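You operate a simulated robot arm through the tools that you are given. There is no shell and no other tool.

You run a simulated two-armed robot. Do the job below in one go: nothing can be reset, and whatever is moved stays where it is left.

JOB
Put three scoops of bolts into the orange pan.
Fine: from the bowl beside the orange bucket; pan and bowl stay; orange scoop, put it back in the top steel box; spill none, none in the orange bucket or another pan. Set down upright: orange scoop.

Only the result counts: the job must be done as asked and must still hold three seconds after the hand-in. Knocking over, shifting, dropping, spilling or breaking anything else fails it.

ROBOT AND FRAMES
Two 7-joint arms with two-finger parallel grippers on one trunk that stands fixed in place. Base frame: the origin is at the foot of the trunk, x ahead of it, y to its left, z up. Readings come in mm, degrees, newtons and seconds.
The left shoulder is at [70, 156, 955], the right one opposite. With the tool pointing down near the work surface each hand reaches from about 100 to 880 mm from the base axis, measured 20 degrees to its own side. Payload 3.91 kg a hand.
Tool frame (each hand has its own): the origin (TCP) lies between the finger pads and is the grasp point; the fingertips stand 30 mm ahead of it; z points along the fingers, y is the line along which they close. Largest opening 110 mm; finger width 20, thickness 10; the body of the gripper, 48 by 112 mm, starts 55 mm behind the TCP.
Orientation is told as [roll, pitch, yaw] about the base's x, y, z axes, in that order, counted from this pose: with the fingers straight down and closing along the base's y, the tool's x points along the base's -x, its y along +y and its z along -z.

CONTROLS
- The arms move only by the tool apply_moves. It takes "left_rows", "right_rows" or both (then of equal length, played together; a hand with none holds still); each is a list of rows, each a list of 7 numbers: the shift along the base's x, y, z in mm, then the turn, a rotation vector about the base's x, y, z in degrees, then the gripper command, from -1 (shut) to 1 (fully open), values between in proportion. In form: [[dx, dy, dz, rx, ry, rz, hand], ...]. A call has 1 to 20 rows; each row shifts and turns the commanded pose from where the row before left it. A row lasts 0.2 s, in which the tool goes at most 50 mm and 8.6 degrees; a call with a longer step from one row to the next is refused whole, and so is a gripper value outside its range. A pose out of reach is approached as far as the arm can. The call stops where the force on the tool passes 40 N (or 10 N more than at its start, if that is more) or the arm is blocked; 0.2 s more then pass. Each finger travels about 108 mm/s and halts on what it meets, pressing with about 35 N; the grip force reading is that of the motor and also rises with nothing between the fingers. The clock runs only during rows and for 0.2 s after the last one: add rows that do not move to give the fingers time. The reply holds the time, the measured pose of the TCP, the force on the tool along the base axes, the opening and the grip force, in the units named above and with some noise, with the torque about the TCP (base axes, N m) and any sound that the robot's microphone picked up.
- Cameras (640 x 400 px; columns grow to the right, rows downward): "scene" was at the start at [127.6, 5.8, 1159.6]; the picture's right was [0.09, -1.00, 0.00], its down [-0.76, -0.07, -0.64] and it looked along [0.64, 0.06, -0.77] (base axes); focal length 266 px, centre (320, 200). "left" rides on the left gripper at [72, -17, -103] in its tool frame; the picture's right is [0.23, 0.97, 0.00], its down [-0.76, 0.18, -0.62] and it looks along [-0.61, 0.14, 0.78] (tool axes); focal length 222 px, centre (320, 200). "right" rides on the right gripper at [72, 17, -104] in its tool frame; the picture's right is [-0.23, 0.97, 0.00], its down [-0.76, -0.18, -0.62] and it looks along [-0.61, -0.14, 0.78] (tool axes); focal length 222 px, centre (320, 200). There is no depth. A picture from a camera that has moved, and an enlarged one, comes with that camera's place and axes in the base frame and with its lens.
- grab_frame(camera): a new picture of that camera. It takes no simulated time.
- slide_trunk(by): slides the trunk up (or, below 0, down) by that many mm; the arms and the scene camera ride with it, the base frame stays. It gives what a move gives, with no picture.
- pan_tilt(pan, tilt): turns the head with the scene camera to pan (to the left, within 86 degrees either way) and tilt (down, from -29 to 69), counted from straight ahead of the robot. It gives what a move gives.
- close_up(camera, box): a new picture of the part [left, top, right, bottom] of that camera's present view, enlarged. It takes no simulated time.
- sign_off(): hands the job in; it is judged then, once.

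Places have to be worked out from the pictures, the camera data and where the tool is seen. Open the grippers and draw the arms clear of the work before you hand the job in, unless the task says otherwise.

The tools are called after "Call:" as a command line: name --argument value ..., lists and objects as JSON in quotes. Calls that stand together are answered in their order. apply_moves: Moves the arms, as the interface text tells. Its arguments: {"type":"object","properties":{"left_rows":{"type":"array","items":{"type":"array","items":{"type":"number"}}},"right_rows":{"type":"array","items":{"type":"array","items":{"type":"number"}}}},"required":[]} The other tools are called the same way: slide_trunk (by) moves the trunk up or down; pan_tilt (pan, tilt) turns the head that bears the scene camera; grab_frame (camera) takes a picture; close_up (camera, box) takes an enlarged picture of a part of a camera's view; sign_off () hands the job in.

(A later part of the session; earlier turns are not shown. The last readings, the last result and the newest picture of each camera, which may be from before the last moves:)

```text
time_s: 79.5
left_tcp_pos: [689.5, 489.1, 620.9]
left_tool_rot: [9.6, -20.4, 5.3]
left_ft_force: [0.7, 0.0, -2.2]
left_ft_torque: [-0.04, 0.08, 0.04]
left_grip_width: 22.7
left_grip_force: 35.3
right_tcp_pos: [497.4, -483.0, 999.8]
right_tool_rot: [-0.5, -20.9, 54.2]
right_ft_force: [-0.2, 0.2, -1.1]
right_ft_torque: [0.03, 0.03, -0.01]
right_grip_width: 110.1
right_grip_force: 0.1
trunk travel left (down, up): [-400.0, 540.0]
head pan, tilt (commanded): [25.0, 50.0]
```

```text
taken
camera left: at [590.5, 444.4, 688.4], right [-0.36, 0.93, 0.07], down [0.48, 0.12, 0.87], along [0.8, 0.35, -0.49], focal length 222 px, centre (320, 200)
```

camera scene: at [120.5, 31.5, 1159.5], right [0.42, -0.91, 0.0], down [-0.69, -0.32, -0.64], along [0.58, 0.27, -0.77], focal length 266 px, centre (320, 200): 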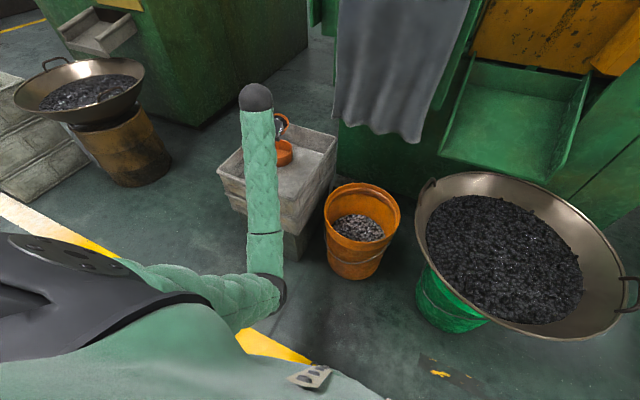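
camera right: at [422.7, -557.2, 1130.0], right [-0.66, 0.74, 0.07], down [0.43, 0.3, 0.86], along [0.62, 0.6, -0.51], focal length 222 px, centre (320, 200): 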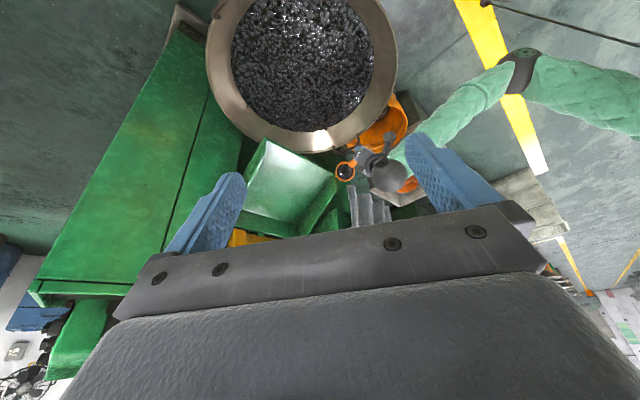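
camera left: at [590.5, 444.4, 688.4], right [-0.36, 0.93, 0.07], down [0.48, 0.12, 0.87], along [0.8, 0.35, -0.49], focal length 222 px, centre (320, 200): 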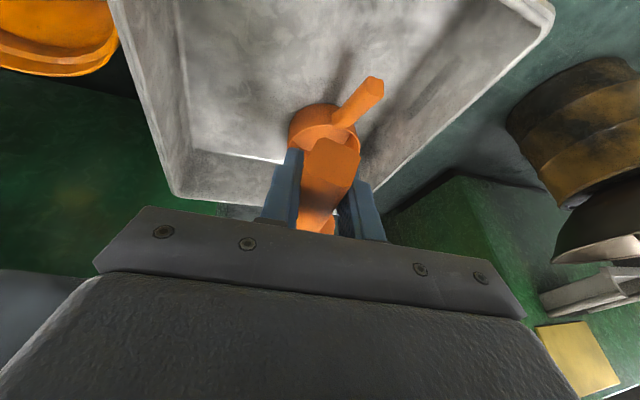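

The arm tracks exactly. I'll continue to the pre-pour pose above the pan.

Call:
apply_moves --left_rows '[[11, 12.5, -4, 0, 0, 0, -1], [11, 12.5, -6, 0, 0, 0, -1], [11, 12.5, -7, 0, 0, 0, -1], [11, 12.5, -7, 0, 0, 0, -1], [11, 12.5, -7, 0, 0, 0, -1], [11, 12.5, -7, 0, 0, 0, -1], [10.5, 13, -7, 0, 0, 0, -1], [0, 0, 0, 0, 0, 0, -1]]'

Call:
close_up --camera "scene" --box '[180, 60, 360, 220]'

Call:
grab_frame --camera "left"

```text
time_s: 81.3
left_tcp_pos: [766.6, 575.2, 576.2]
left_tool_rot: [9.6, -20.5, 5.2]
left_ft_force: [-0.6, 0.1, -2.1]
left_ft_torque: [-0.01, 0.17, 0.01]
left_grip_width: 22.7
left_grip_force: 34.9
right_tcp_pos: [497.2, -481.5, 999.6]
right_tool_rot: [-0.6, -20.9, 54.2]
right_ft_force: [0.3, -0.8, -0.1]
right_ft_torque: [0.0, -0.02, 0.0]
right_grip_width: 110.0
right_grip_force: 0.1
trunk travel left (down, up): [-400.0, 540.0]
head pan, tilt (commanded): [25.0, 50.0]
```

```text
2.50 times, centred on (270, 140) of scene
camera zoom: at [120.5, 31.4, 1159.5], right [0.42, -0.91, 0.0], down [-0.69, -0.32, -0.64], along [0.58, 0.27, -0.77], focal length 666 px, centre (445, 350)
```

zoom: 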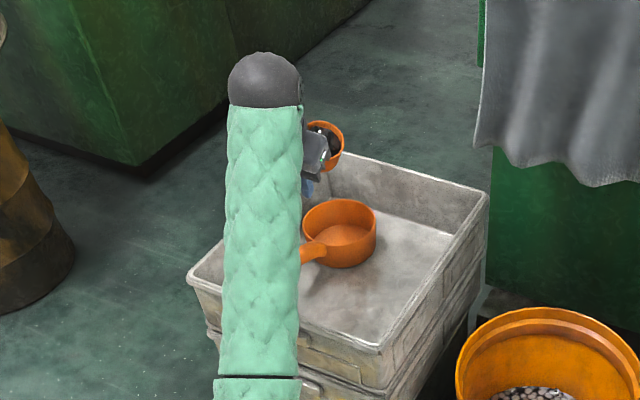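

```text
taken
camera left: at [667.1, 532.1, 643.2], right [-0.36, 0.93, 0.07], down [0.48, 0.12, 0.87], along [0.8, 0.35, -0.49], focal length 222 px, centre (320, 200)
```

left: 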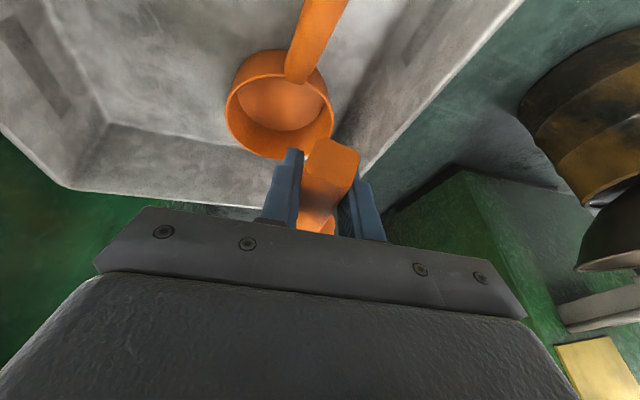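

The hand is in place above the pan. I'll enlarge the cup to verify its attitude in the grip and the load before rotating.

Call:
close_up --camera "scene" --box '[240, 95, 300, 140]'

Call:
pan_tilt --pan 50 --tilt 45

Call:
grab_frame --camera "scene"

Call:
grab_frame --camera "right"

```text
8.89 times, centred on (270, 118) of scene
camera zoom: at [120.5, 31.4, 1159.5], right [0.42, -0.91, 0.0], down [-0.69, -0.32, -0.64], along [0.58, 0.27, -0.77], focal length 2368 px, centre (764, 933)
```

zoom: 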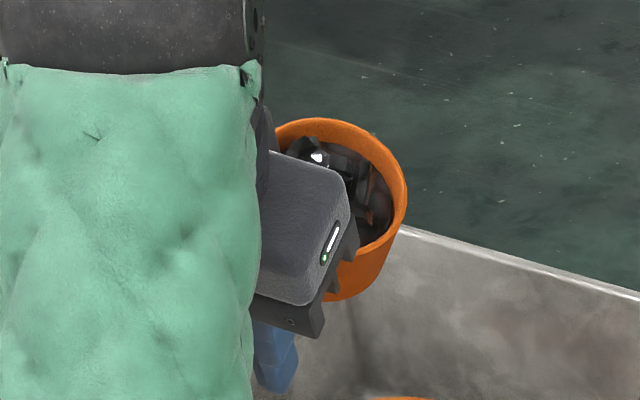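

```text
time_s: 82.2
left_tcp_pos: [765.8, 574.8, 576.2]
left_tool_rot: [9.6, -20.4, 5.3]
left_ft_force: [-0.9, 0.5, -2.4]
left_ft_torque: [-0.01, 0.14, -0.01]
left_grip_width: 22.7
left_grip_force: 35.2
right_tcp_pos: [496.8, -482.2, 1000.2]
right_tool_rot: [-0.6, -20.9, 54.3]
right_ft_force: [0.0, -0.6, -0.3]
right_ft_torque: [-0.05, 0.0, 0.0]
right_grip_width: 109.9
right_grip_force: 0.1
trunk travel left (down, up): [-400.0, 540.0]
head pan, tilt (commanded): [50.0, 45.0]
```

```text
taken
camera scene: at [103.1, 61.2, 1166.4], right [0.77, -0.64, 0.0], down [-0.46, -0.54, -0.71], along [0.45, 0.54, -0.71], focal length 266 px, centre (320, 200)
```

scene: 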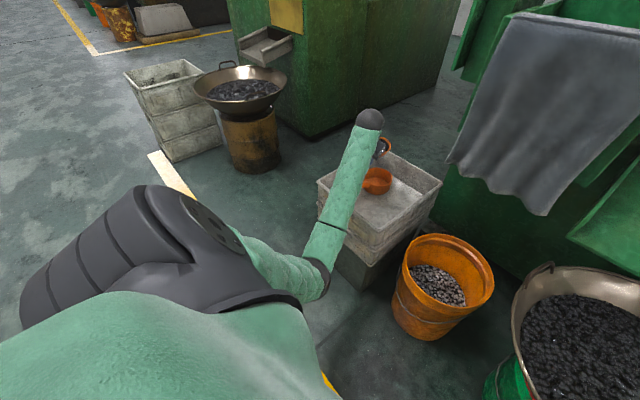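

```text
taken
camera right: at [422.4, -556.6, 1070.6], right [-0.66, 0.74, 0.07], down [0.42, 0.3, 0.86], along [0.62, 0.6, -0.51], focal length 222 px, centre (320, 200)
```

right: 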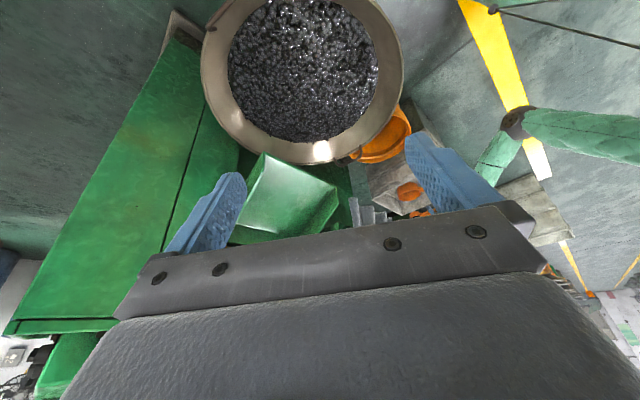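

The cup looks higher and tipped back compared with my grip model, so the scoop may have turned in the fingers during the contact. I'll enlarge the left view to measure the handle's angle in the grip.

Call:
close_up --camera "left" --box '[250, 110, 400, 245]'

Call:
close_up --camera "scene" --box '[345, 95, 415, 150]'

```text
2.96 times, centred on (325, 178) of left
camera zoom: at [667.0, 532.1, 643.2], right [-0.36, 0.93, 0.07], down [0.48, 0.12, 0.87], along [0.8, 0.35, -0.49], focal length 658 px, centre (305, 267)
```

zoom: 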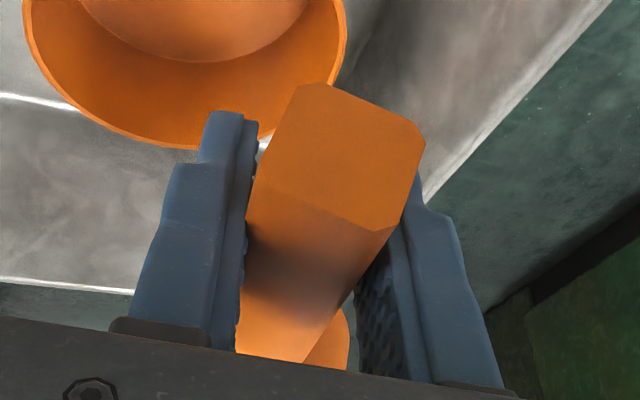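

```text
7.27 times, centred on (380, 122) of scene
camera zoom: at [103.1, 61.2, 1166.4], right [0.77, -0.64, 0.0], down [-0.46, -0.54, -0.71], along [0.45, 0.54, -0.71], focal length 1937 px, centre (-116, 764)
```

zoom: 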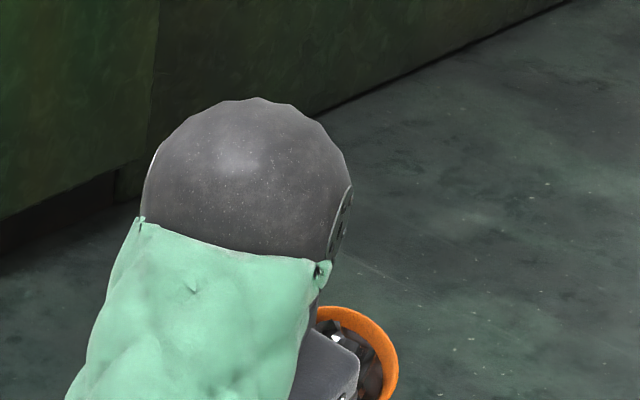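

The handle end shows the scoop has turned somewhat in the grip, with the cup up and slightly rolled. I need a side view to measure this, so I'll bring the right hand across, high and clear of the left arm, to look at the cup and pan.

Call:
apply_moves --right_rows '[[-8, 35, 2, 0, 0, 0, 1], [-8, 40, 2, 0, 0, 0, 1], [-8, 40, 2, 0, 0, 2, 1], [-8, 40, 2, 0, 0, 2, 1], [-8, 40, 2, 0, 0, 2, 1], [-8, 40, 2, 0, 0, 2, 1], [-8, 40, 2, 0, 0, 2, 1], [-8, 35, 2, 0, 0, 2, 1], [0, 0, 0, 0, 0, 0, 1]]'

Call:
grab_frame --camera "right"

```text
time_s: 84.2
left_tcp_pos: [766.8, 576.1, 574.6]
left_tool_rot: [9.7, -20.5, 5.3]
left_ft_force: [-0.2, 0.4, -1.5]
left_ft_torque: [-0.03, 0.17, 0.0]
left_grip_width: 23.0
left_grip_force: 35.1
right_tcp_pos: [434.4, -171.8, 1013.6]
right_tool_rot: [-0.5, -20.9, 66.2]
right_ft_force: [0.0, 0.0, 0.4]
right_ft_torque: [0.0, 0.02, 0.02]
right_grip_width: 110.0
right_grip_force: 0.0
trunk travel left (down, up): [-400.0, 540.0]
head pan, tilt (commanded): [50.0, 45.0]
```

```text
taken
camera right: at [375.9, -260.9, 1084.5], right [-0.8, 0.59, 0.07], down [0.35, 0.38, 0.86], along [0.48, 0.71, -0.51], focal length 222 px, centre (320, 200)
```

right: 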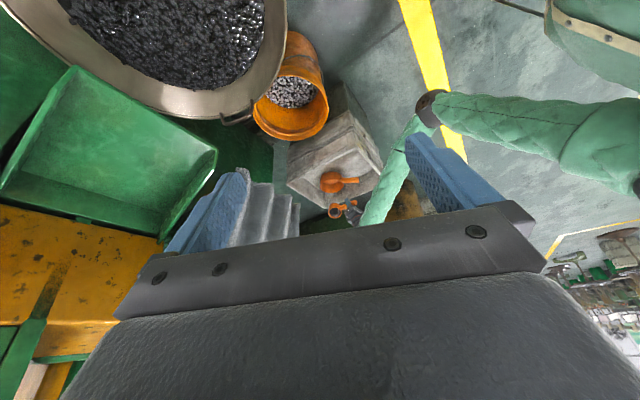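

The right camera now sees the box, pan and scoop from the right side. I'll enlarge it.

Call:
close_up --camera "right" --box '[290, 150, 390, 230]'

Call:
close_up --camera "right" --box '[315, 190, 371, 230]'

```text
5.00 times, centred on (340, 190) of right
camera zoom: at [375.9, -260.9, 1084.5], right [-0.8, 0.59, 0.07], down [0.35, 0.38, 0.86], along [0.48, 0.71, -0.51], focal length 1111 px, centre (220, 250)
```

zoom: 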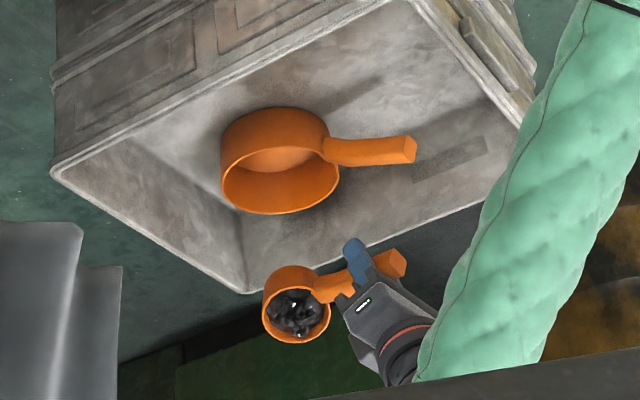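

```text
10.00 times, centred on (343, 210) of right
camera zoom: at [375.9, -260.9, 1084.5], right [-0.8, 0.59, 0.07], down [0.35, 0.38, 0.86], along [0.48, 0.71, -0.51], focal length 2221 px, centre (90, 100)
```

zoom: 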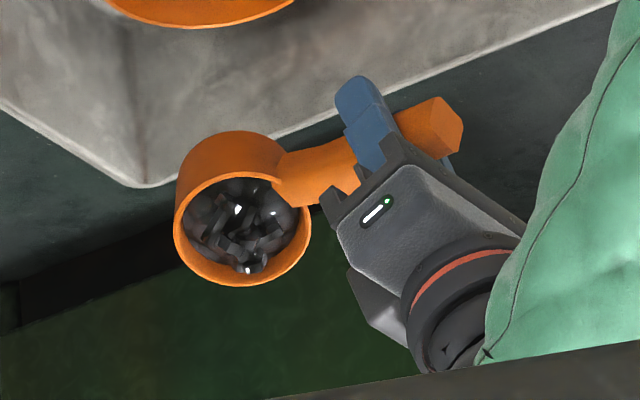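

From this side view, the cup centre is about (863, 595, 582), pitched back about 19° and rolled about 12° in the grip, with the load still inside. I've worked out a pour turning about an axis near the handle (positive roll). First I'll lower the cup to just above the pan and shift it slightly in y.

Call:
apply_moves --left_rows '[[0, 1, -10, 0, 0, 0, -1], [0, 1, -13, 0, 0, 0, -1], [0, 1, -13, 0, 0, 0, -1], [-0.5, 1, -13, 0, 0, 0, -1], [-0.5, 1, -13, 0, 0, 0, -1], [0, 1, -10, 0, 0, 0, -1], [0, 1, -5, 0, 0, 0, -1], [0, 0, 0, 0, 0, 0, -1]]'

Call:
close_up --camera "right" --box '[290, 150, 390, 230]'

Call:
grab_frame --camera "left"

```text
time_s: 86.0
left_tcp_pos: [765.4, 582.2, 497.6]
left_tool_rot: [9.6, -20.5, 5.4]
left_ft_force: [0.4, 0.1, -2.1]
left_ft_torque: [-0.03, 0.14, -0.05]
left_grip_width: 23.0
left_grip_force: 35.2
right_tcp_pos: [433.6, -171.9, 1012.7]
right_tool_rot: [-0.6, -20.9, 66.2]
right_ft_force: [-0.5, -0.1, 1.0]
right_ft_torque: [-0.01, -0.01, -0.01]
right_grip_width: 109.8
right_grip_force: 0.1
trunk travel left (down, up): [-400.0, 540.0]
head pan, tilt (commanded): [50.0, 45.0]
```

```text
5.00 times, centred on (340, 190) of right
camera zoom: at [376.0, -261.1, 1084.5], right [-0.8, 0.59, 0.07], down [0.35, 0.38, 0.86], along [0.48, 0.71, -0.51], focal length 1111 px, centre (220, 250)
```

zoom: 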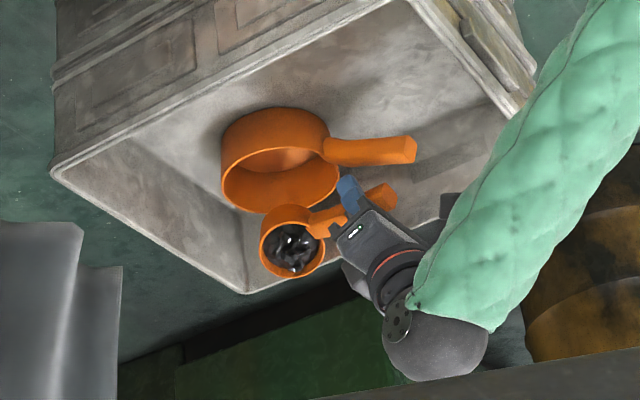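

```text
taken
camera left: at [666.9, 538.6, 566.1], right [-0.36, 0.93, 0.07], down [0.48, 0.12, 0.87], along [0.8, 0.35, -0.49], focal length 222 px, centre (320, 200)
```

left: 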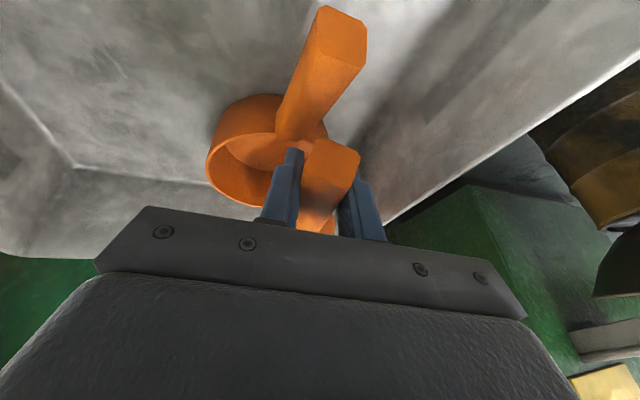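

The cup is just above and slightly left-front of the pan's centre, as planned. I'll start the pouring rotation with the first 20° and check tracking.

Call:
apply_moves --left_rows '[[-0.5, 3.1, 1.6, 4.45, 1.555, -1.665, -1], [-0.5, 3.1, 1.6, 4.45, 1.555, -1.665, -1], [-0.5, 3.1, 1.6, 4.45, 1.555, -1.665, -1], [-0.4, 3.1, 1.6, 4.45, 1.555, -1.665, -1]]'

Call:
close_up --camera "right" --box '[300, 160, 370, 220]'

```text
time_s: 87.0
left_tcp_pos: [763.7, 594.8, 507.0]
left_tool_rot: [28.1, -14.0, -6.9]
left_ft_force: [-0.1, -0.5, -2.3]
left_ft_torque: [0.01, 0.15, 0.04]
left_grip_width: 22.7
left_grip_force: 34.4
right_tcp_pos: [435.1, -171.6, 1014.5]
right_tool_rot: [-0.6, -20.9, 66.2]
right_ft_force: [-0.8, -0.5, -0.3]
right_ft_torque: [-0.01, 0.04, 0.03]
right_grip_width: 109.9
right_grip_force: 0.0
trunk travel left (down, up): [-400.0, 540.0]
head pan, tilt (commanded): [50.0, 45.0]
```

```text
6.67 times, centred on (335, 190) of right
camera zoom: at [376.0, -261.1, 1084.5], right [-0.8, 0.59, 0.07], down [0.35, 0.38, 0.86], along [0.48, 0.71, -0.51], focal length 1481 px, centre (220, 267)
```

zoom: 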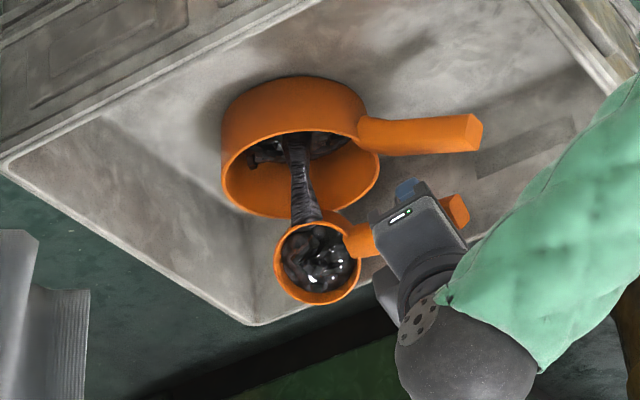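

A clean stream of bolts is falling inside the pan, landing a bit toward its far-left side. I'll continue slowly and drift the cup toward the pan's centre as it tips.

Call:
apply_moves --left_rows '[[-0.4, 0.1, 0.8, 2.225, 0.778, -0.833, -1], [-0.4, 0.1, 0.8, 2.225, 0.778, -0.833, -1], [-0.4, 0.1, 0.8, 2.225, 0.778, -0.833, -1], [-0.4, 0.2, 0.9, 2.225, 0.778, -0.833, -1], [-0.4, 0.3, 0.9, 2.225, 0.778, -0.833, -1], [-0.3, 0.3, 0.9, 2.225, 0.778, -0.833, -1], [-0.3, 0.3, 0.9, 2.225, 0.778, -0.833, -1], [-0.3, 0.3, 0.9, 2.225, 0.778, -0.833, -1]]'

Call:
close_up --camera "right" --box '[300, 160, 370, 220]'

```text
time_s: 88.8
left_tcp_pos: [760.2, 596.9, 511.9]
left_tool_rot: [44.5, -4.2, -16.3]
left_ft_force: [0.0, 0.2, -1.7]
left_ft_torque: [-0.01, 0.12, 0.03]
left_grip_width: 22.7
left_grip_force: 34.7
right_tcp_pos: [435.2, -171.0, 1013.5]
right_tool_rot: [-0.6, -20.9, 66.2]
right_ft_force: [-0.1, -0.1, 0.1]
right_ft_torque: [0.0, 0.02, 0.02]
right_grip_width: 109.9
right_grip_force: 0.1
trunk travel left (down, up): [-400.0, 540.0]
head pan, tilt (commanded): [50.0, 45.0]
```

```text
6.67 times, centred on (335, 190) of right
camera zoom: at [376.0, -261.1, 1084.5], right [-0.8, 0.59, 0.07], down [0.35, 0.38, 0.86], along [0.48, 0.71, -0.51], focal length 1481 px, centre (220, 267)
```

zoom: 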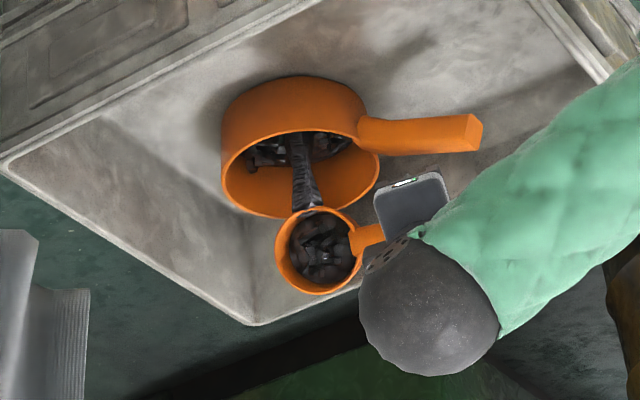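

Still landing inside the pan. I'll continue to tip.

Call:
apply_moves --left_rows '[[0, 0, 1.2, 2.225, 0.778, -0.833, -1], [0, 0, 1.2, 2.225, 0.778, -0.833, -1], [0.1, 0, 1.2, 2.225, 0.778, -0.833, -1], [0.1, 0, 1.2, 2.225, 0.778, -0.833, -1], [0.1, 0, 1.2, 2.225, 0.778, -0.833, -1], [0.1, 0, 1.2, 2.225, 0.778, -0.833, -1], [0.1, 0, 1.2, 2.225, 0.778, -0.833, -1], [0.1, 0, 1.2, 2.225, 0.778, -0.833, -1]]'

Call:
close_up --camera "right" --box '[300, 160, 370, 220]'

```text
time_s: 90.6
left_tcp_pos: [761.9, 597.7, 521.6]
left_tool_rot: [59.2, 7.7, -22.5]
left_ft_force: [0.0, 0.6, -1.4]
left_ft_torque: [0.01, 0.09, -0.01]
left_grip_width: 23.0
left_grip_force: 35.1
right_tcp_pos: [434.9, -172.2, 1013.9]
right_tool_rot: [-0.6, -20.9, 66.2]
right_ft_force: [-0.3, 0.0, 0.2]
right_ft_torque: [0.0, 0.03, 0.01]
right_grip_width: 110.2
right_grip_force: 0.0
trunk travel left (down, up): [-400.0, 540.0]
head pan, tilt (commanded): [50.0, 45.0]
```

```text
6.67 times, centred on (335, 190) of right
camera zoom: at [376.0, -261.1, 1084.5], right [-0.8, 0.59, 0.07], down [0.35, 0.38, 0.86], along [0.48, 0.71, -0.51], focal length 1481 px, centre (220, 267)
```

zoom: 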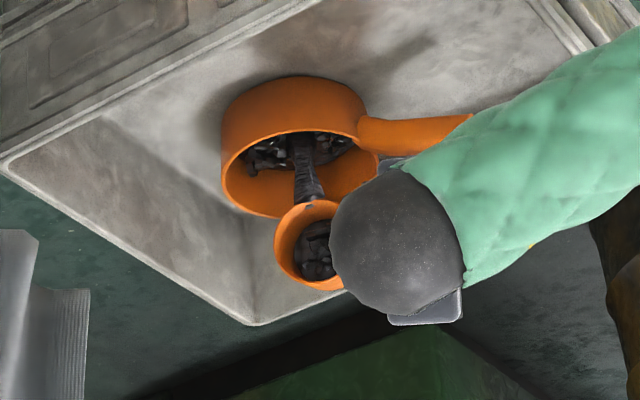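

Going well; the load torque is falling as it empties. Next 20°.

Call:
apply_moves --left_rows '[[0.3, -0.7, 1.3, 2.225, 0.778, -0.833, -1], [0.3, -0.7, 1.3, 2.225, 0.778, -0.833, -1], [0.3, -0.7, 1.3, 2.225, 0.778, -0.833, -1], [0.3, -0.7, 1.3, 2.225, 0.778, -0.833, -1], [0.3, -0.8, 1.3, 2.225, 0.778, -0.833, -1], [0.3, -0.8, 1.3, 2.225, 0.778, -0.833, -1], [0.3, -0.8, 1.3, 2.225, 0.778, -0.833, -1], [0.3, -0.8, 1.3, 2.225, 0.778, -0.833, -1]]'

Call:
close_up --camera "right" --box '[300, 160, 370, 220]'

```text
time_s: 92.4
left_tcp_pos: [763.7, 591.7, 533.8]
left_tool_rot: [73.4, 20.8, -25.6]
left_ft_force: [0.5, 0.1, -0.8]
left_ft_torque: [0.02, 0.08, 0.01]
left_grip_width: 22.9
left_grip_force: 35.1
right_tcp_pos: [435.2, -171.3, 1014.5]
right_tool_rot: [-0.7, -20.8, 66.2]
right_ft_force: [0.1, 0.0, -0.2]
right_ft_torque: [-0.03, 0.01, -0.01]
right_grip_width: 109.9
right_grip_force: 0.0
trunk travel left (down, up): [-400.0, 540.0]
head pan, tilt (commanded): [50.0, 45.0]
```

```text
6.67 times, centred on (335, 190) of right
camera zoom: at [376.0, -261.1, 1084.5], right [-0.8, 0.59, 0.07], down [0.35, 0.38, 0.86], along [0.48, 0.71, -0.51], focal length 1481 px, centre (220, 267)
```

zoom: 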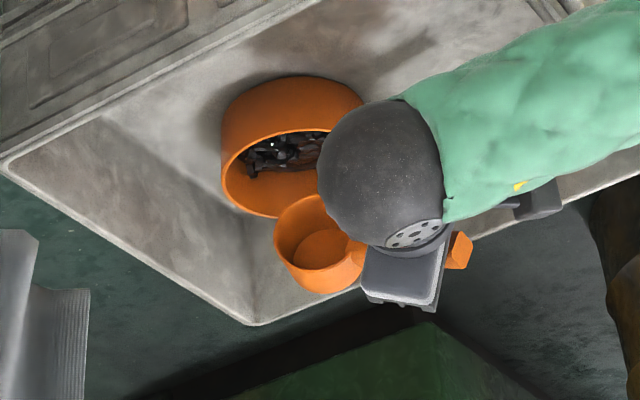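

The scoop is empty and the bolts are in the pan, with none visible in the box. Before turning back, I'll look at the whole arm from the head camera to see where the elbow is now.

Call:
grab_frame --camera "scene"

Call:
grab_frame --camera "right"

Call:
close_up --camera "right" --box '[220, 60, 400, 230]'

```text
taken
camera scene: at [103.1, 61.4, 1166.4], right [0.77, -0.64, 0.0], down [-0.45, -0.54, -0.71], along [0.45, 0.54, -0.71], focal length 266 px, centre (320, 200)
```

scene: 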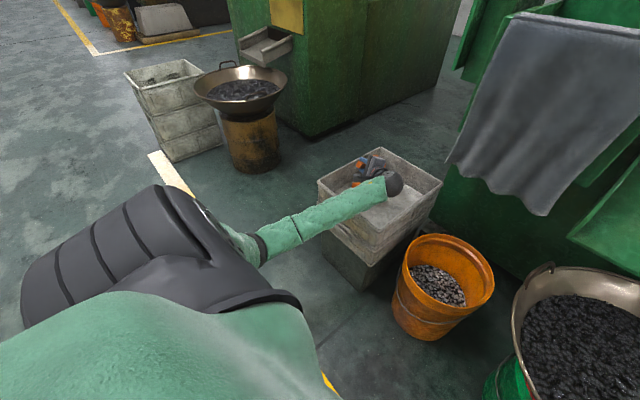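

```text
taken
camera right: at [376.0, -261.1, 1084.5], right [-0.8, 0.59, 0.07], down [0.35, 0.38, 0.86], along [0.48, 0.71, -0.51], focal length 222 px, centre (320, 200)
```

right: 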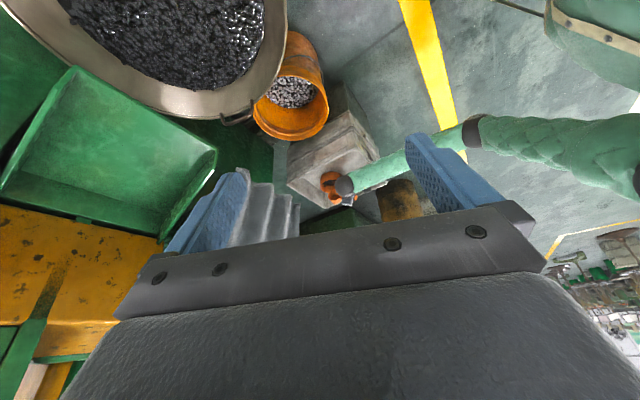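

```text
2.35 times, centred on (310, 145) of right
camera zoom: at [376.0, -261.1, 1084.5], right [-0.8, 0.59, 0.07], down [0.35, 0.38, 0.86], along [0.48, 0.71, -0.51], focal length 523 px, centre (344, 329)
```

zoom: 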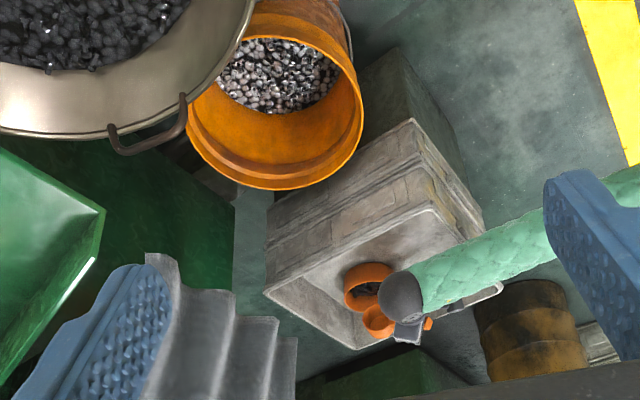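

The positive-roll pour swung the elbow back out to the left, so the arm is in its good configuration again. I'll raise the empty scoop, turn it back upright while moving over the free part of the box, and then set it down to regrip it properly.

Call:
apply_moves --left_rows '[[0, 0, 15, 0, 0, 0, -1], [0, 0, 20, 0, 0, 0, -1], [0, 0, 25, 0, 0, 0, -1], [0, 0, 25, 0, 0, 0, -1], [-3, -6, 5, -7.12, -2.49, 2.66, -1], [-4, -10, 2, -7.12, -2.49, 2.66, -1], [-5, -14, 0, -7.12, -2.49, 2.66, -1], [-5, -14, 0, -7.12, -2.49, 2.66, -1], [-5, -14, 0, -7.12, -2.49, 2.66, -1]]'

Call:
grab_frame --camera "scene"

Call:
close_up --camera "right" --box '[290, 140, 390, 230]'

```text
time_s: 94.4
left_tcp_pos: [740.6, 534.2, 625.1]
left_tool_rot: [44.4, -4.2, -16.2]
left_ft_force: [-0.5, 0.2, -0.2]
left_ft_torque: [-0.02, 0.09, -0.01]
left_grip_width: 22.8
left_grip_force: 35.0
right_tcp_pos: [432.7, -173.2, 1013.1]
right_tool_rot: [-0.6, -20.9, 66.2]
right_ft_force: [-1.0, -0.1, 0.4]
right_ft_torque: [0.02, 0.0, 0.02]
right_grip_width: 109.8
right_grip_force: 0.0
trunk travel left (down, up): [-400.0, 540.0]
head pan, tilt (commanded): [50.0, 45.0]
```

```text
taken
camera scene: at [103.0, 61.1, 1166.4], right [0.77, -0.64, 0.0], down [-0.45, -0.54, -0.71], along [0.45, 0.54, -0.71], focal length 266 px, centre (320, 200)
```

scene: 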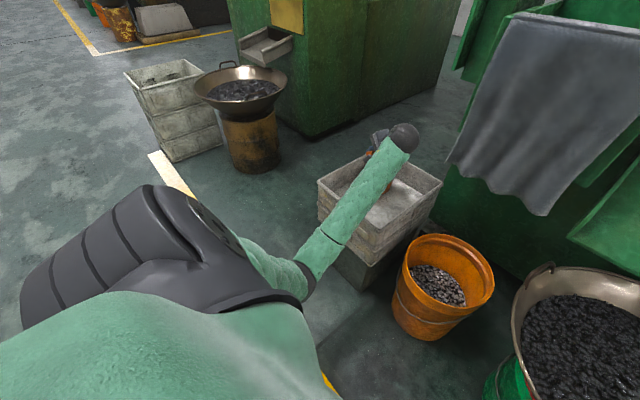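

```text
4.44 times, centred on (340, 185) of right
camera zoom: at [376.0, -261.3, 1084.4], right [-0.8, 0.59, 0.07], down [0.35, 0.38, 0.86], along [0.48, 0.71, -0.51], focal length 987 px, centre (231, 267)
```

zoom: 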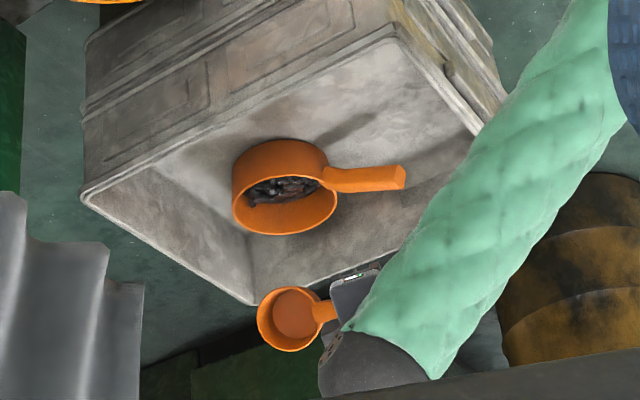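

The scoop is empty and the floor of the box is clean. Un-rolling pulls the elbow back in, so I'll use the fact that rolling positive swings it out. First I'll roll it out again here while moving the right arm away, then un-roll later at a different place, where it affects the elbow less.

Call:
apply_moves --left_rows '[[0, 0, 2, 6.23, 2.18, -2.33, -1], [0, 0, 2, 6.23, 2.18, -2.33, -1], [0, 0, 2, 6.23, 2.18, -2.33, -1], [0, 0, 2, 6.23, 2.18, -2.33, -1], [0, 0, 2, 6.23, 2.18, -2.33, -1], [0, 0, 2, 6.23, 2.18, -2.33, -1], [0, 0, 2, 6.23, 2.18, -2.33, -1], [0, 0, 1, 6.23, 2.18, -2.33, -1], [0, 0, 0, 6.23, 2.18, -2.33, -1], [0, 0, 0, 6.23, 2.18, -2.33, -1]]' --right_rows '[[-5, -39, -15, 0, 0, 0, 1], [-5, -39, -15, 0, 0, 0, 1], [-5, -39, -15, 0, 0, 0, 1], [-5, -39, -15, 0, 0, 0, 1], [-5, -39, -15, 0, 0, 0, 1], [-5, -39, -15, 0, 0, 0, 1], [-5, -39, -15, 0, 0, 0, 1], [-5, -39, -15, 0, 0, 0, 1], [-5, -39, -15, 0, 0, 0, 1], [-5, -39, -15, 0, 0, 0, 1]]'

Call:
pan_tilt --pan 40 --tilt 50

Call:
grab_frame --camera "scene"

```text
time_s: 96.6
left_tcp_pos: [742.3, 533.5, 639.2]
left_tool_rot: [97.1, 40.6, -23.6]
left_ft_force: [-0.4, 0.0, -0.7]
left_ft_torque: [-0.02, 0.08, 0.03]
left_grip_width: 23.1
left_grip_force: 35.1
right_tcp_pos: [390.1, -562.7, 871.5]
right_tool_rot: [-0.6, -20.9, 66.1]
right_ft_force: [0.5, 0.4, 0.0]
right_ft_torque: [-0.04, -0.02, 0.01]
right_grip_width: 109.8
right_grip_force: 0.1
right hand out of reach, approached as far as the arm can: row 2, 3
trunk travel left (down, up): [-400.0, 540.0]
head pan, tilt (commanded): [50.0, 45.0]
```

```text
time_s: 97.3
left_tcp_pos: [741.3, 533.2, 639.3]
left_tool_rot: [96.9, 40.6, -23.5]
left_ft_force: [0.0, -0.2, -1.1]
left_ft_torque: [-0.01, 0.07, 0.0]
left_grip_width: 23.1
left_grip_force: 34.7
right_tcp_pos: [390.9, -562.9, 871.5]
right_tool_rot: [-0.7, -20.9, 66.2]
right_ft_force: [-0.2, -0.4, 0.4]
right_ft_torque: [0.0, 0.01, -0.01]
right_grip_width: 110.2
right_grip_force: 0.2
trunk travel left (down, up): [-400.0, 540.0]
head pan, tilt (commanded): [40.0, 50.0]
```

```text
taken
camera scene: at [109.5, 48.4, 1159.5], right [0.64, -0.77, 0.0], down [-0.59, -0.49, -0.64], along [0.49, 0.41, -0.77], focal length 266 px, centre (320, 200)
```

scene: 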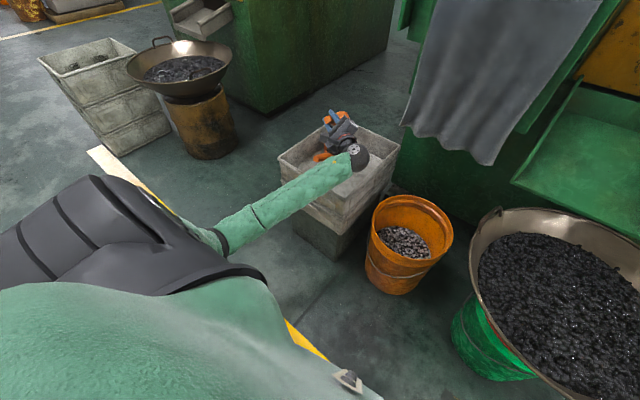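

The elbow is now well out to the left. I'll carry the empty scoop up and across to the front-right, high above everything, and un-roll it there.

Call:
apply_moves --left_rows '[[-25, -15, 30, 0, 0, 0, -1], [-25, -15, 30, 0, 0, 0, -1], [-25, -15, 30, 0, 0, 0, -1], [-25, -15, 30, 0, 0, 0, -1], [-25, -15, 30, 0, 0, 0, -1], [-25, -15, 30, 0, 0, 0, -1], [-10, -38, 15, 0, 0, 0, -1], [-10, -38, 15, 0, 0, 0, -1], [-10, -38, 15, 0, 0, 0, -1], [-10, -38, 15, 0, 0, 0, -1]]'

Call:
grab_frame --camera "scene"

```text
time_s: 99.5
left_tcp_pos: [550.1, 289.8, 881.6]
left_tool_rot: [97.0, 40.6, -23.5]
left_ft_force: [0.3, -0.3, -1.0]
left_ft_torque: [-0.01, 0.06, 0.01]
left_grip_width: 22.7
left_grip_force: 34.5
right_tcp_pos: [389.8, -563.8, 871.4]
right_tool_rot: [-0.6, -20.8, 66.2]
right_ft_force: [0.3, -0.5, 0.3]
right_ft_torque: [0.02, 0.01, -0.01]
right_grip_width: 110.1
right_grip_force: 0.1
trunk travel left (down, up): [-400.0, 540.0]
head pan, tilt (commanded): [40.0, 50.0]
```

```text
taken
camera scene: at [109.3, 47.8, 1159.5], right [0.64, -0.77, 0.0], down [-0.59, -0.49, -0.64], along [0.49, 0.41, -0.77], focal length 266 px, centre (320, 200)
```

scene: 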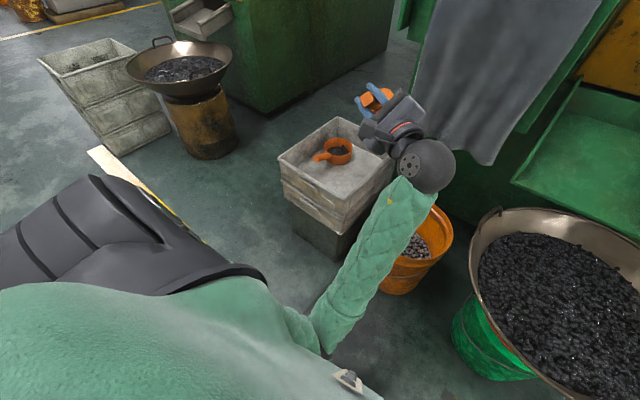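

Retracting with this orientation dropped the elbow down again. I understand the coupling better now: rolling about the shoulder-to-wrist line swings the elbow. I'll go back along the same path to above the box and check where the elbow goes.

Call:
apply_moves --left_rows '[[10, 38, -15, 0, 0, 0, -1], [10, 38, -15, 0, 0, 0, -1], [10, 38, -15, 0, 0, 0, -1], [10, 38, -15, 0, 0, 0, -1], [25, 15, -30, 0, 0, 0, -1], [25, 15, -30, 0, 0, 0, -1], [25, 15, -30, 0, 0, 0, -1], [25, 15, -30, 0, 0, 0, -1], [25, 15, -25, 0, 0, 0, -1], [25, 15, -20, 0, 0, 0, -1]]'

Call:
grab_frame --camera "scene"

```text
time_s: 101.7
left_tcp_pos: [745.6, 533.2, 653.5]
left_tool_rot: [97.0, 40.7, -23.7]
left_ft_force: [0.0, -0.4, -1.4]
left_ft_torque: [0.04, 0.04, -0.02]
left_grip_width: 23.1
left_grip_force: 34.9
right_tcp_pos: [389.4, -562.0, 870.8]
right_tool_rot: [-0.6, -20.8, 66.2]
right_ft_force: [-0.8, -1.0, -0.5]
right_ft_torque: [0.02, 0.03, 0.0]
right_grip_width: 110.0
right_grip_force: 0.1
trunk travel left (down, up): [-400.0, 540.0]
head pan, tilt (commanded): [40.0, 50.0]
```

```text
taken
camera scene: at [109.7, 48.5, 1159.5], right [0.64, -0.77, 0.0], down [-0.59, -0.49, -0.64], along [0.49, 0.41, -0.77], focal length 266 px, centre (320, 200)
```

scene: 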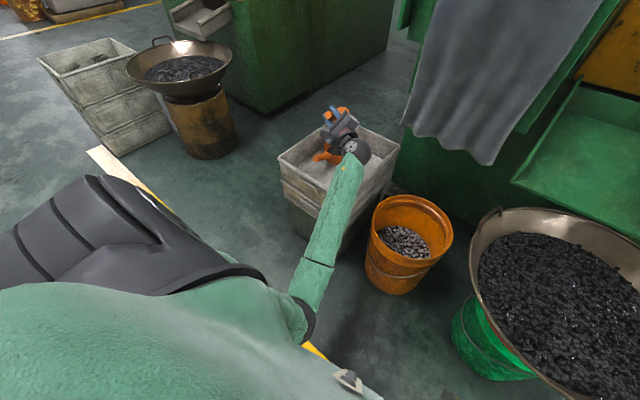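

The elbow stayed down this time. I'll roll another 40° here, which is carried mostly by the elbow swinging out, then move straight out to the left and turn the tool down there, where the geometry favours an elbow-out posture.

Call:
apply_moves --left_rows '[[0, 0, 8, 7.12, 2.49, -2.66, -1], [0, 0, 8, 7.12, 2.49, -2.66, -1], [0, 0, 8, 7.12, 2.49, -2.66, -1], [0, 0, 8, 7.12, 2.49, -2.66, -1], [0, 0, 8, 7.12, 2.49, -2.66, -1], [0, 0, 0, 0, 0, 0, -1]]'

Call:
grab_frame --camera "scene"

```text
time_s: 103.1
left_tcp_pos: [742.4, 531.9, 694.0]
left_tool_rot: [150.1, 60.5, 5.4]
left_ft_force: [0.6, -0.3, -0.9]
left_ft_torque: [-0.04, 0.12, -0.01]
left_grip_width: 22.9
left_grip_force: 34.9
right_tcp_pos: [391.0, -562.7, 871.1]
right_tool_rot: [-0.6, -20.8, 66.2]
right_ft_force: [0.2, -0.2, -1.2]
right_ft_torque: [0.01, 0.01, -0.01]
right_grip_width: 110.3
right_grip_force: 0.0
trunk travel left (down, up): [-400.0, 540.0]
head pan, tilt (commanded): [40.0, 50.0]
```

```text
taken
camera scene: at [109.5, 48.3, 1159.5], right [0.64, -0.77, 0.0], down [-0.59, -0.49, -0.64], along [0.49, 0.41, -0.77], focal length 266 px, centre (320, 200)
```

scene: 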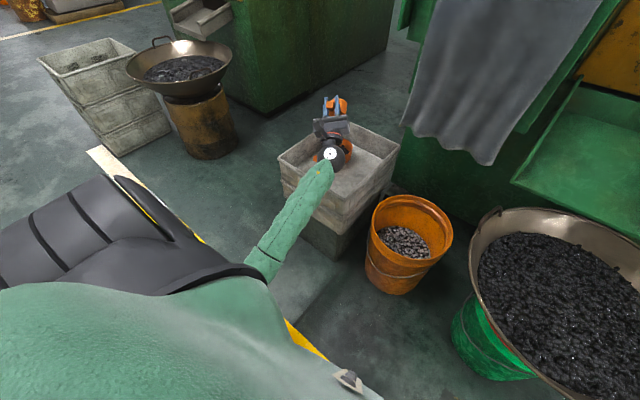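

The elbow is moving outward. I'll now move the hand up, back and to the left in two stages, watching the elbow.

Call:
apply_moves --left_rows '[[-25, 20, 26, 0, 0, 0, -1], [-28, 20, 28, 0, 0, 0, -1], [-28, 20, 28, 0, 0, 0, -1], [-28, 20, 28, 0, 0, 0, -1], [-28, 20, 28, 0, 0, 0, -1], [-28, 20, 28, 0, 0, 0, -1]]'

Call:
pan_tilt --pan 60 --tilt 40

Call:
grab_frame --camera "scene"

```text
time_s: 104.5
left_tcp_pos: [575.4, 652.5, 861.3]
left_tool_rot: [149.9, 60.4, 5.1]
left_ft_force: [-0.1, 0.7, -0.8]
left_ft_torque: [-0.04, 0.08, 0.01]
left_grip_width: 22.8
left_grip_force: 34.7
right_tcp_pos: [389.6, -563.8, 872.4]
right_tool_rot: [-0.6, -20.8, 66.2]
right_ft_force: [0.9, -0.3, -0.6]
right_ft_torque: [-0.03, -0.02, 0.01]
right_grip_width: 110.0
right_grip_force: 0.0
trunk travel left (down, up): [-400.0, 540.0]
head pan, tilt (commanded): [40.0, 50.0]
```

```text
time_s: 105.3
left_tcp_pos: [576.2, 653.3, 859.9]
left_tool_rot: [149.9, 60.4, 5.3]
left_ft_force: [-0.9, 0.1, -0.9]
left_ft_torque: [-0.03, 0.06, -0.03]
left_grip_width: 23.1
left_grip_force: 34.7
right_tcp_pos: [390.7, -562.6, 872.4]
right_tool_rot: [-0.6, -21.0, 66.1]
right_ft_force: [0.2, 0.5, 0.0]
right_ft_torque: [-0.03, -0.03, 0.04]
right_grip_width: 110.1
right_grip_force: 0.2
trunk travel left (down, up): [-400.0, 540.0]
head pan, tilt (commanded): [60.0, 40.0]
```

```text
taken
camera scene: at [93.0, 72.6, 1173.7], right [0.87, -0.5, 0.0], down [-0.32, -0.56, -0.77], along [0.38, 0.66, -0.64], focal length 266 px, centre (320, 200)
```

scene: 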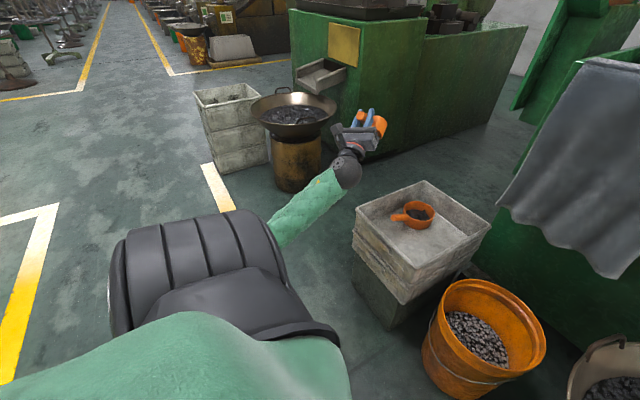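

The arm is well clear and the pan and box look clean. I'll continue to the high left position.

Call:
apply_moves --left_rows '[[-30, 13, 28, 0, 0, 0, -1], [-32, 13, 29, 0, 0, 0, -1], [-32, 13, 29, 0, 0, 0, -1], [-32, 13, 29, 0, 0, 0, -1], [-32, 13, 29, 0, 0, 0, -1], [-30, 12, 29, 0, 0, 0, -1]]'

Call:
grab_frame --camera "scene"

```text
time_s: 106.7
left_tcp_pos: [390.2, 731.0, 1034.8]
left_tool_rot: [150.0, 60.4, 5.3]
left_ft_force: [0.2, -0.9, -0.3]
left_ft_torque: [-0.06, 0.09, 0.0]
left_grip_width: 22.7
left_grip_force: 34.9
right_tcp_pos: [388.3, -562.2, 871.1]
right_tool_rot: [-0.7, -20.9, 66.2]
right_ft_force: [-0.1, -0.1, 0.7]
right_ft_torque: [0.02, -0.02, -0.04]
right_grip_width: 110.1
right_grip_force: 0.2
trunk travel left (down, up): [-400.0, 540.0]
head pan, tilt (commanded): [60.0, 40.0]
```

```text
taken
camera scene: at [92.6, 72.3, 1173.7], right [0.87, -0.5, 0.0], down [-0.32, -0.56, -0.77], along [0.38, 0.66, -0.64], focal length 266 px, centre (320, 200)
```

scene: 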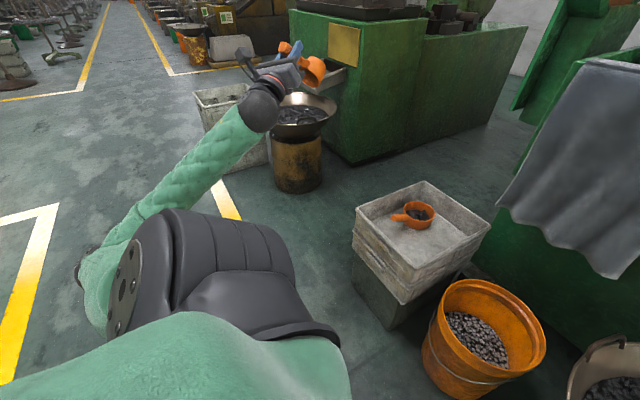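

The elbow is now clearly out to the left and back. I'll turn the tool downward here while keeping the wrist about in place, halfway first.

Call:
apply_moves --left_rows '[[-10, -8, -19, -5.16, 6.37, 0, -1], [-10, -8, -19, -5.16, 6.37, 0, -1], [-10, -8, -19, -5.16, 6.37, 0, -1], [-10, -8, -19, -5.16, 6.37, 0, -1], [-10, -8, -20, -5.16, 6.37, 0, -1], [-10, -8, -20, -5.16, 6.37, 0, -1], [-10, -8, -20, -5.16, 6.37, 0, -1]]'

Call:
grab_frame --camera "scene"

```text
time_s: 108.3
left_tcp_pos: [332.8, 710.9, 899.9]
left_tool_rot: [23.6, 54.4, -112.9]
left_ft_force: [0.0, 0.8, -0.7]
left_ft_torque: [0.05, -0.02, -0.01]
left_grip_width: 22.9
left_grip_force: 34.8
left hand out of reach, approached as far as the arm can: row 2, 3, 4, 5
right_tcp_pos: [390.0, -561.7, 871.2]
right_tool_rot: [-0.6, -20.9, 66.2]
right_ft_force: [-0.5, 0.2, 0.1]
right_ft_torque: [0.02, 0.0, -0.02]
right_grip_width: 110.0
right_grip_force: 0.0
trunk travel left (down, up): [-400.0, 540.0]
head pan, tilt (commanded): [60.0, 40.0]
```

```text
taken
camera scene: at [93.0, 72.9, 1173.6], right [0.87, -0.5, 0.0], down [-0.32, -0.56, -0.77], along [0.38, 0.66, -0.64], focal length 266 px, centre (320, 200)
```

scene: 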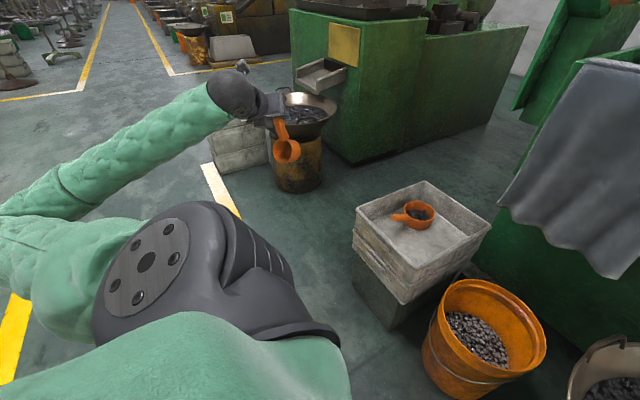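

The rotation is tracking and the elbow stays far out. I'll finish turning the tool down.

Call:
apply_moves --left_rows '[[-3, -10, -14, -5.16, 6.37, 0, -1], [-3, -10, -14, -5.16, 6.37, 0, -1], [-3, -10, -14, -5.16, 6.37, 0, -1], [-3, -10, -14, -5.16, 6.37, 0, -1], [-3, -10, -14, -5.16, 6.37, 0, -1], [-3, -10, -14, -5.16, 6.37, 0, -1], [-3, -10, -14, -5.16, 6.37, 0, -1]]'

Call:
grab_frame --camera "scene"

```text
time_s: 109.9
left_tcp_pos: [311.3, 639.9, 801.1]
left_tool_rot: [0.1, 0.4, -125.0]
left_ft_force: [-1.1, 0.6, -0.9]
left_ft_torque: [0.06, -0.05, -0.01]
left_grip_width: 22.9
left_grip_force: 35.4
right_tcp_pos: [390.2, -562.5, 871.8]
right_tool_rot: [-0.6, -20.8, 66.3]
right_ft_force: [-0.2, -0.7, -0.1]
right_ft_torque: [0.01, 0.0, -0.04]
right_grip_width: 110.3
right_grip_force: 0.0
trunk travel left (down, up): [-400.0, 540.0]
head pan, tilt (commanded): [60.0, 40.0]
```

```text
taken
camera scene: at [92.9, 72.8, 1173.7], right [0.87, -0.5, 0.0], down [-0.32, -0.56, -0.77], along [0.38, 0.66, -0.64], focal length 266 px, centre (320, 200)
```

scene: 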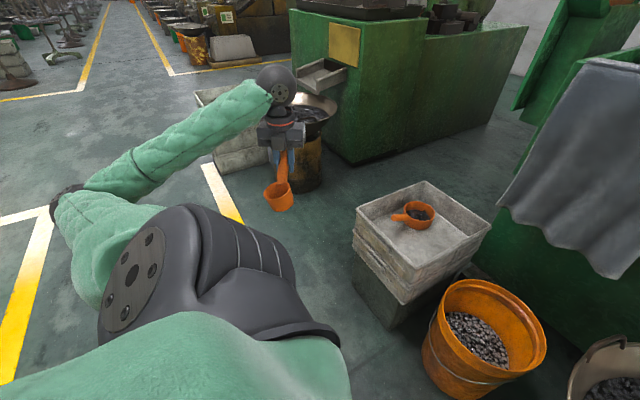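

The tool now points straight down with the elbow out. I'll rotate the yaw back toward zero in place.

Call:
apply_moves --left_rows '[[5, -5, 0, 0, 0, 8.3, -1], [5, -5, 0, 0, 0, 8.3, -1], [5, -5, 0, 0, 0, 8.3, -1], [5, -5, 0, 0, 0, 8.3, -1], [5, -5, 0, 0, 0, 8.3, -1], [5, -5, 0, 0, 0, 8.3, -1], [5, -5, 0, 0, 0, 8.3, -1], [5, -5, 0, 0, 0, 8.3, -1]]'

Call:
grab_frame --camera "scene"

```text
time_s: 111.7
left_tcp_pos: [352.1, 599.8, 801.9]
left_tool_rot: [0.2, 0.6, -58.5]
left_ft_force: [-0.2, 0.5, -1.6]
left_ft_torque: [0.08, 0.04, -0.01]
left_grip_width: 23.1
left_grip_force: 34.6
right_tcp_pos: [390.3, -562.9, 871.7]
right_tool_rot: [-0.6, -21.0, 66.2]
right_ft_force: [0.4, -0.6, 0.0]
right_ft_torque: [-0.03, 0.02, -0.03]
right_grip_width: 109.9
right_grip_force: 0.0
trunk travel left (down, up): [-400.0, 540.0]
head pan, tilt (commanded): [60.0, 40.0]
```

```text
taken
camera scene: at [92.9, 72.7, 1173.7], right [0.87, -0.5, 0.0], down [-0.32, -0.56, -0.77], along [0.38, 0.66, -0.64], focal length 266 px, centre (320, 200)
```

scene: 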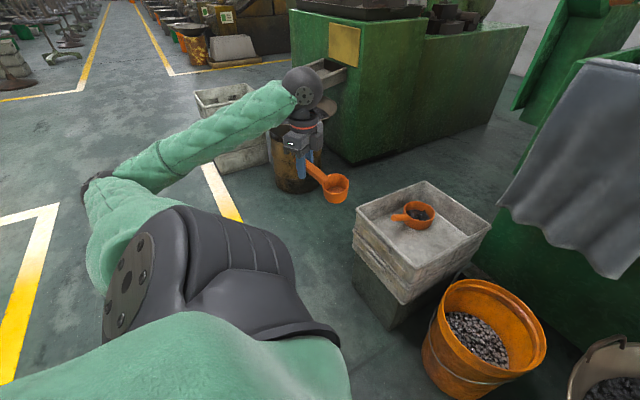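

Working well. I'll continue the yaw to zero.

Call:
apply_moves --left_rows '[[8, -8, -2, 0, 0, 8.3, -1], [8, -8, -2, 0, 0, 8.3, -1], [8, -8, -2, 0, 0, 8.3, -1], [8, -8, -2, 0, 0, 8.3, -1], [8, -8, -2, 0, 0, 8.3, -1], [8, -8, -2, 0, 0, 8.3, -1], [8, -8, -2, 0, 0, 8.3, -1]]'

Call:
grab_frame --camera "scene"

Call:
grab_frame --camera "left"

```text
time_s: 113.3
left_tcp_pos: [408.6, 544.8, 787.9]
left_tool_rot: [0.3, 0.6, -0.4]
left_ft_force: [-0.5, -0.3, -1.4]
left_ft_torque: [-0.01, 0.08, -0.04]
left_grip_width: 22.9
left_grip_force: 34.9
right_tcp_pos: [390.7, -563.4, 871.1]
right_tool_rot: [-0.6, -21.0, 66.2]
right_ft_force: [0.5, -0.4, -0.5]
right_ft_torque: [0.02, 0.03, 0.02]
right_grip_width: 110.2
right_grip_force: 0.0
trunk travel left (down, up): [-400.0, 540.0]
head pan, tilt (commanded): [60.0, 40.0]
```

```text
taken
camera scene: at [93.0, 72.7, 1173.7], right [0.87, -0.5, 0.0], down [-0.32, -0.56, -0.77], along [0.38, 0.66, -0.64], focal length 266 px, centre (320, 200)
```

scene: 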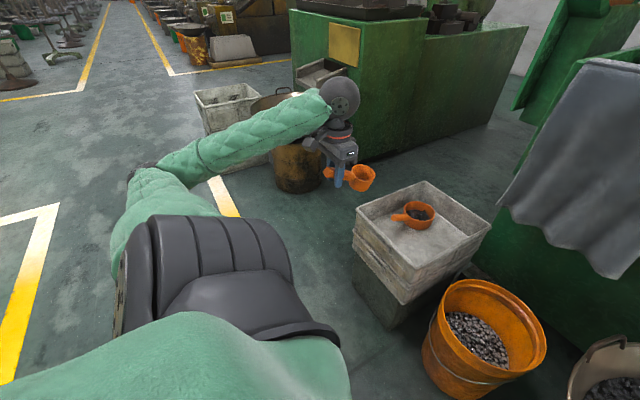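

```text
taken
camera left: at [336.8, 527.4, 890.8], right [-0.22, 0.98, 0.01], down [0.77, 0.17, 0.62], along [0.6, 0.14, -0.79], focal length 222 px, centre (320, 200)
```

left: 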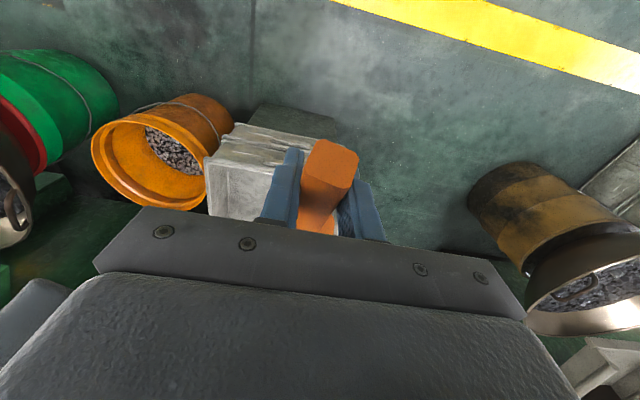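

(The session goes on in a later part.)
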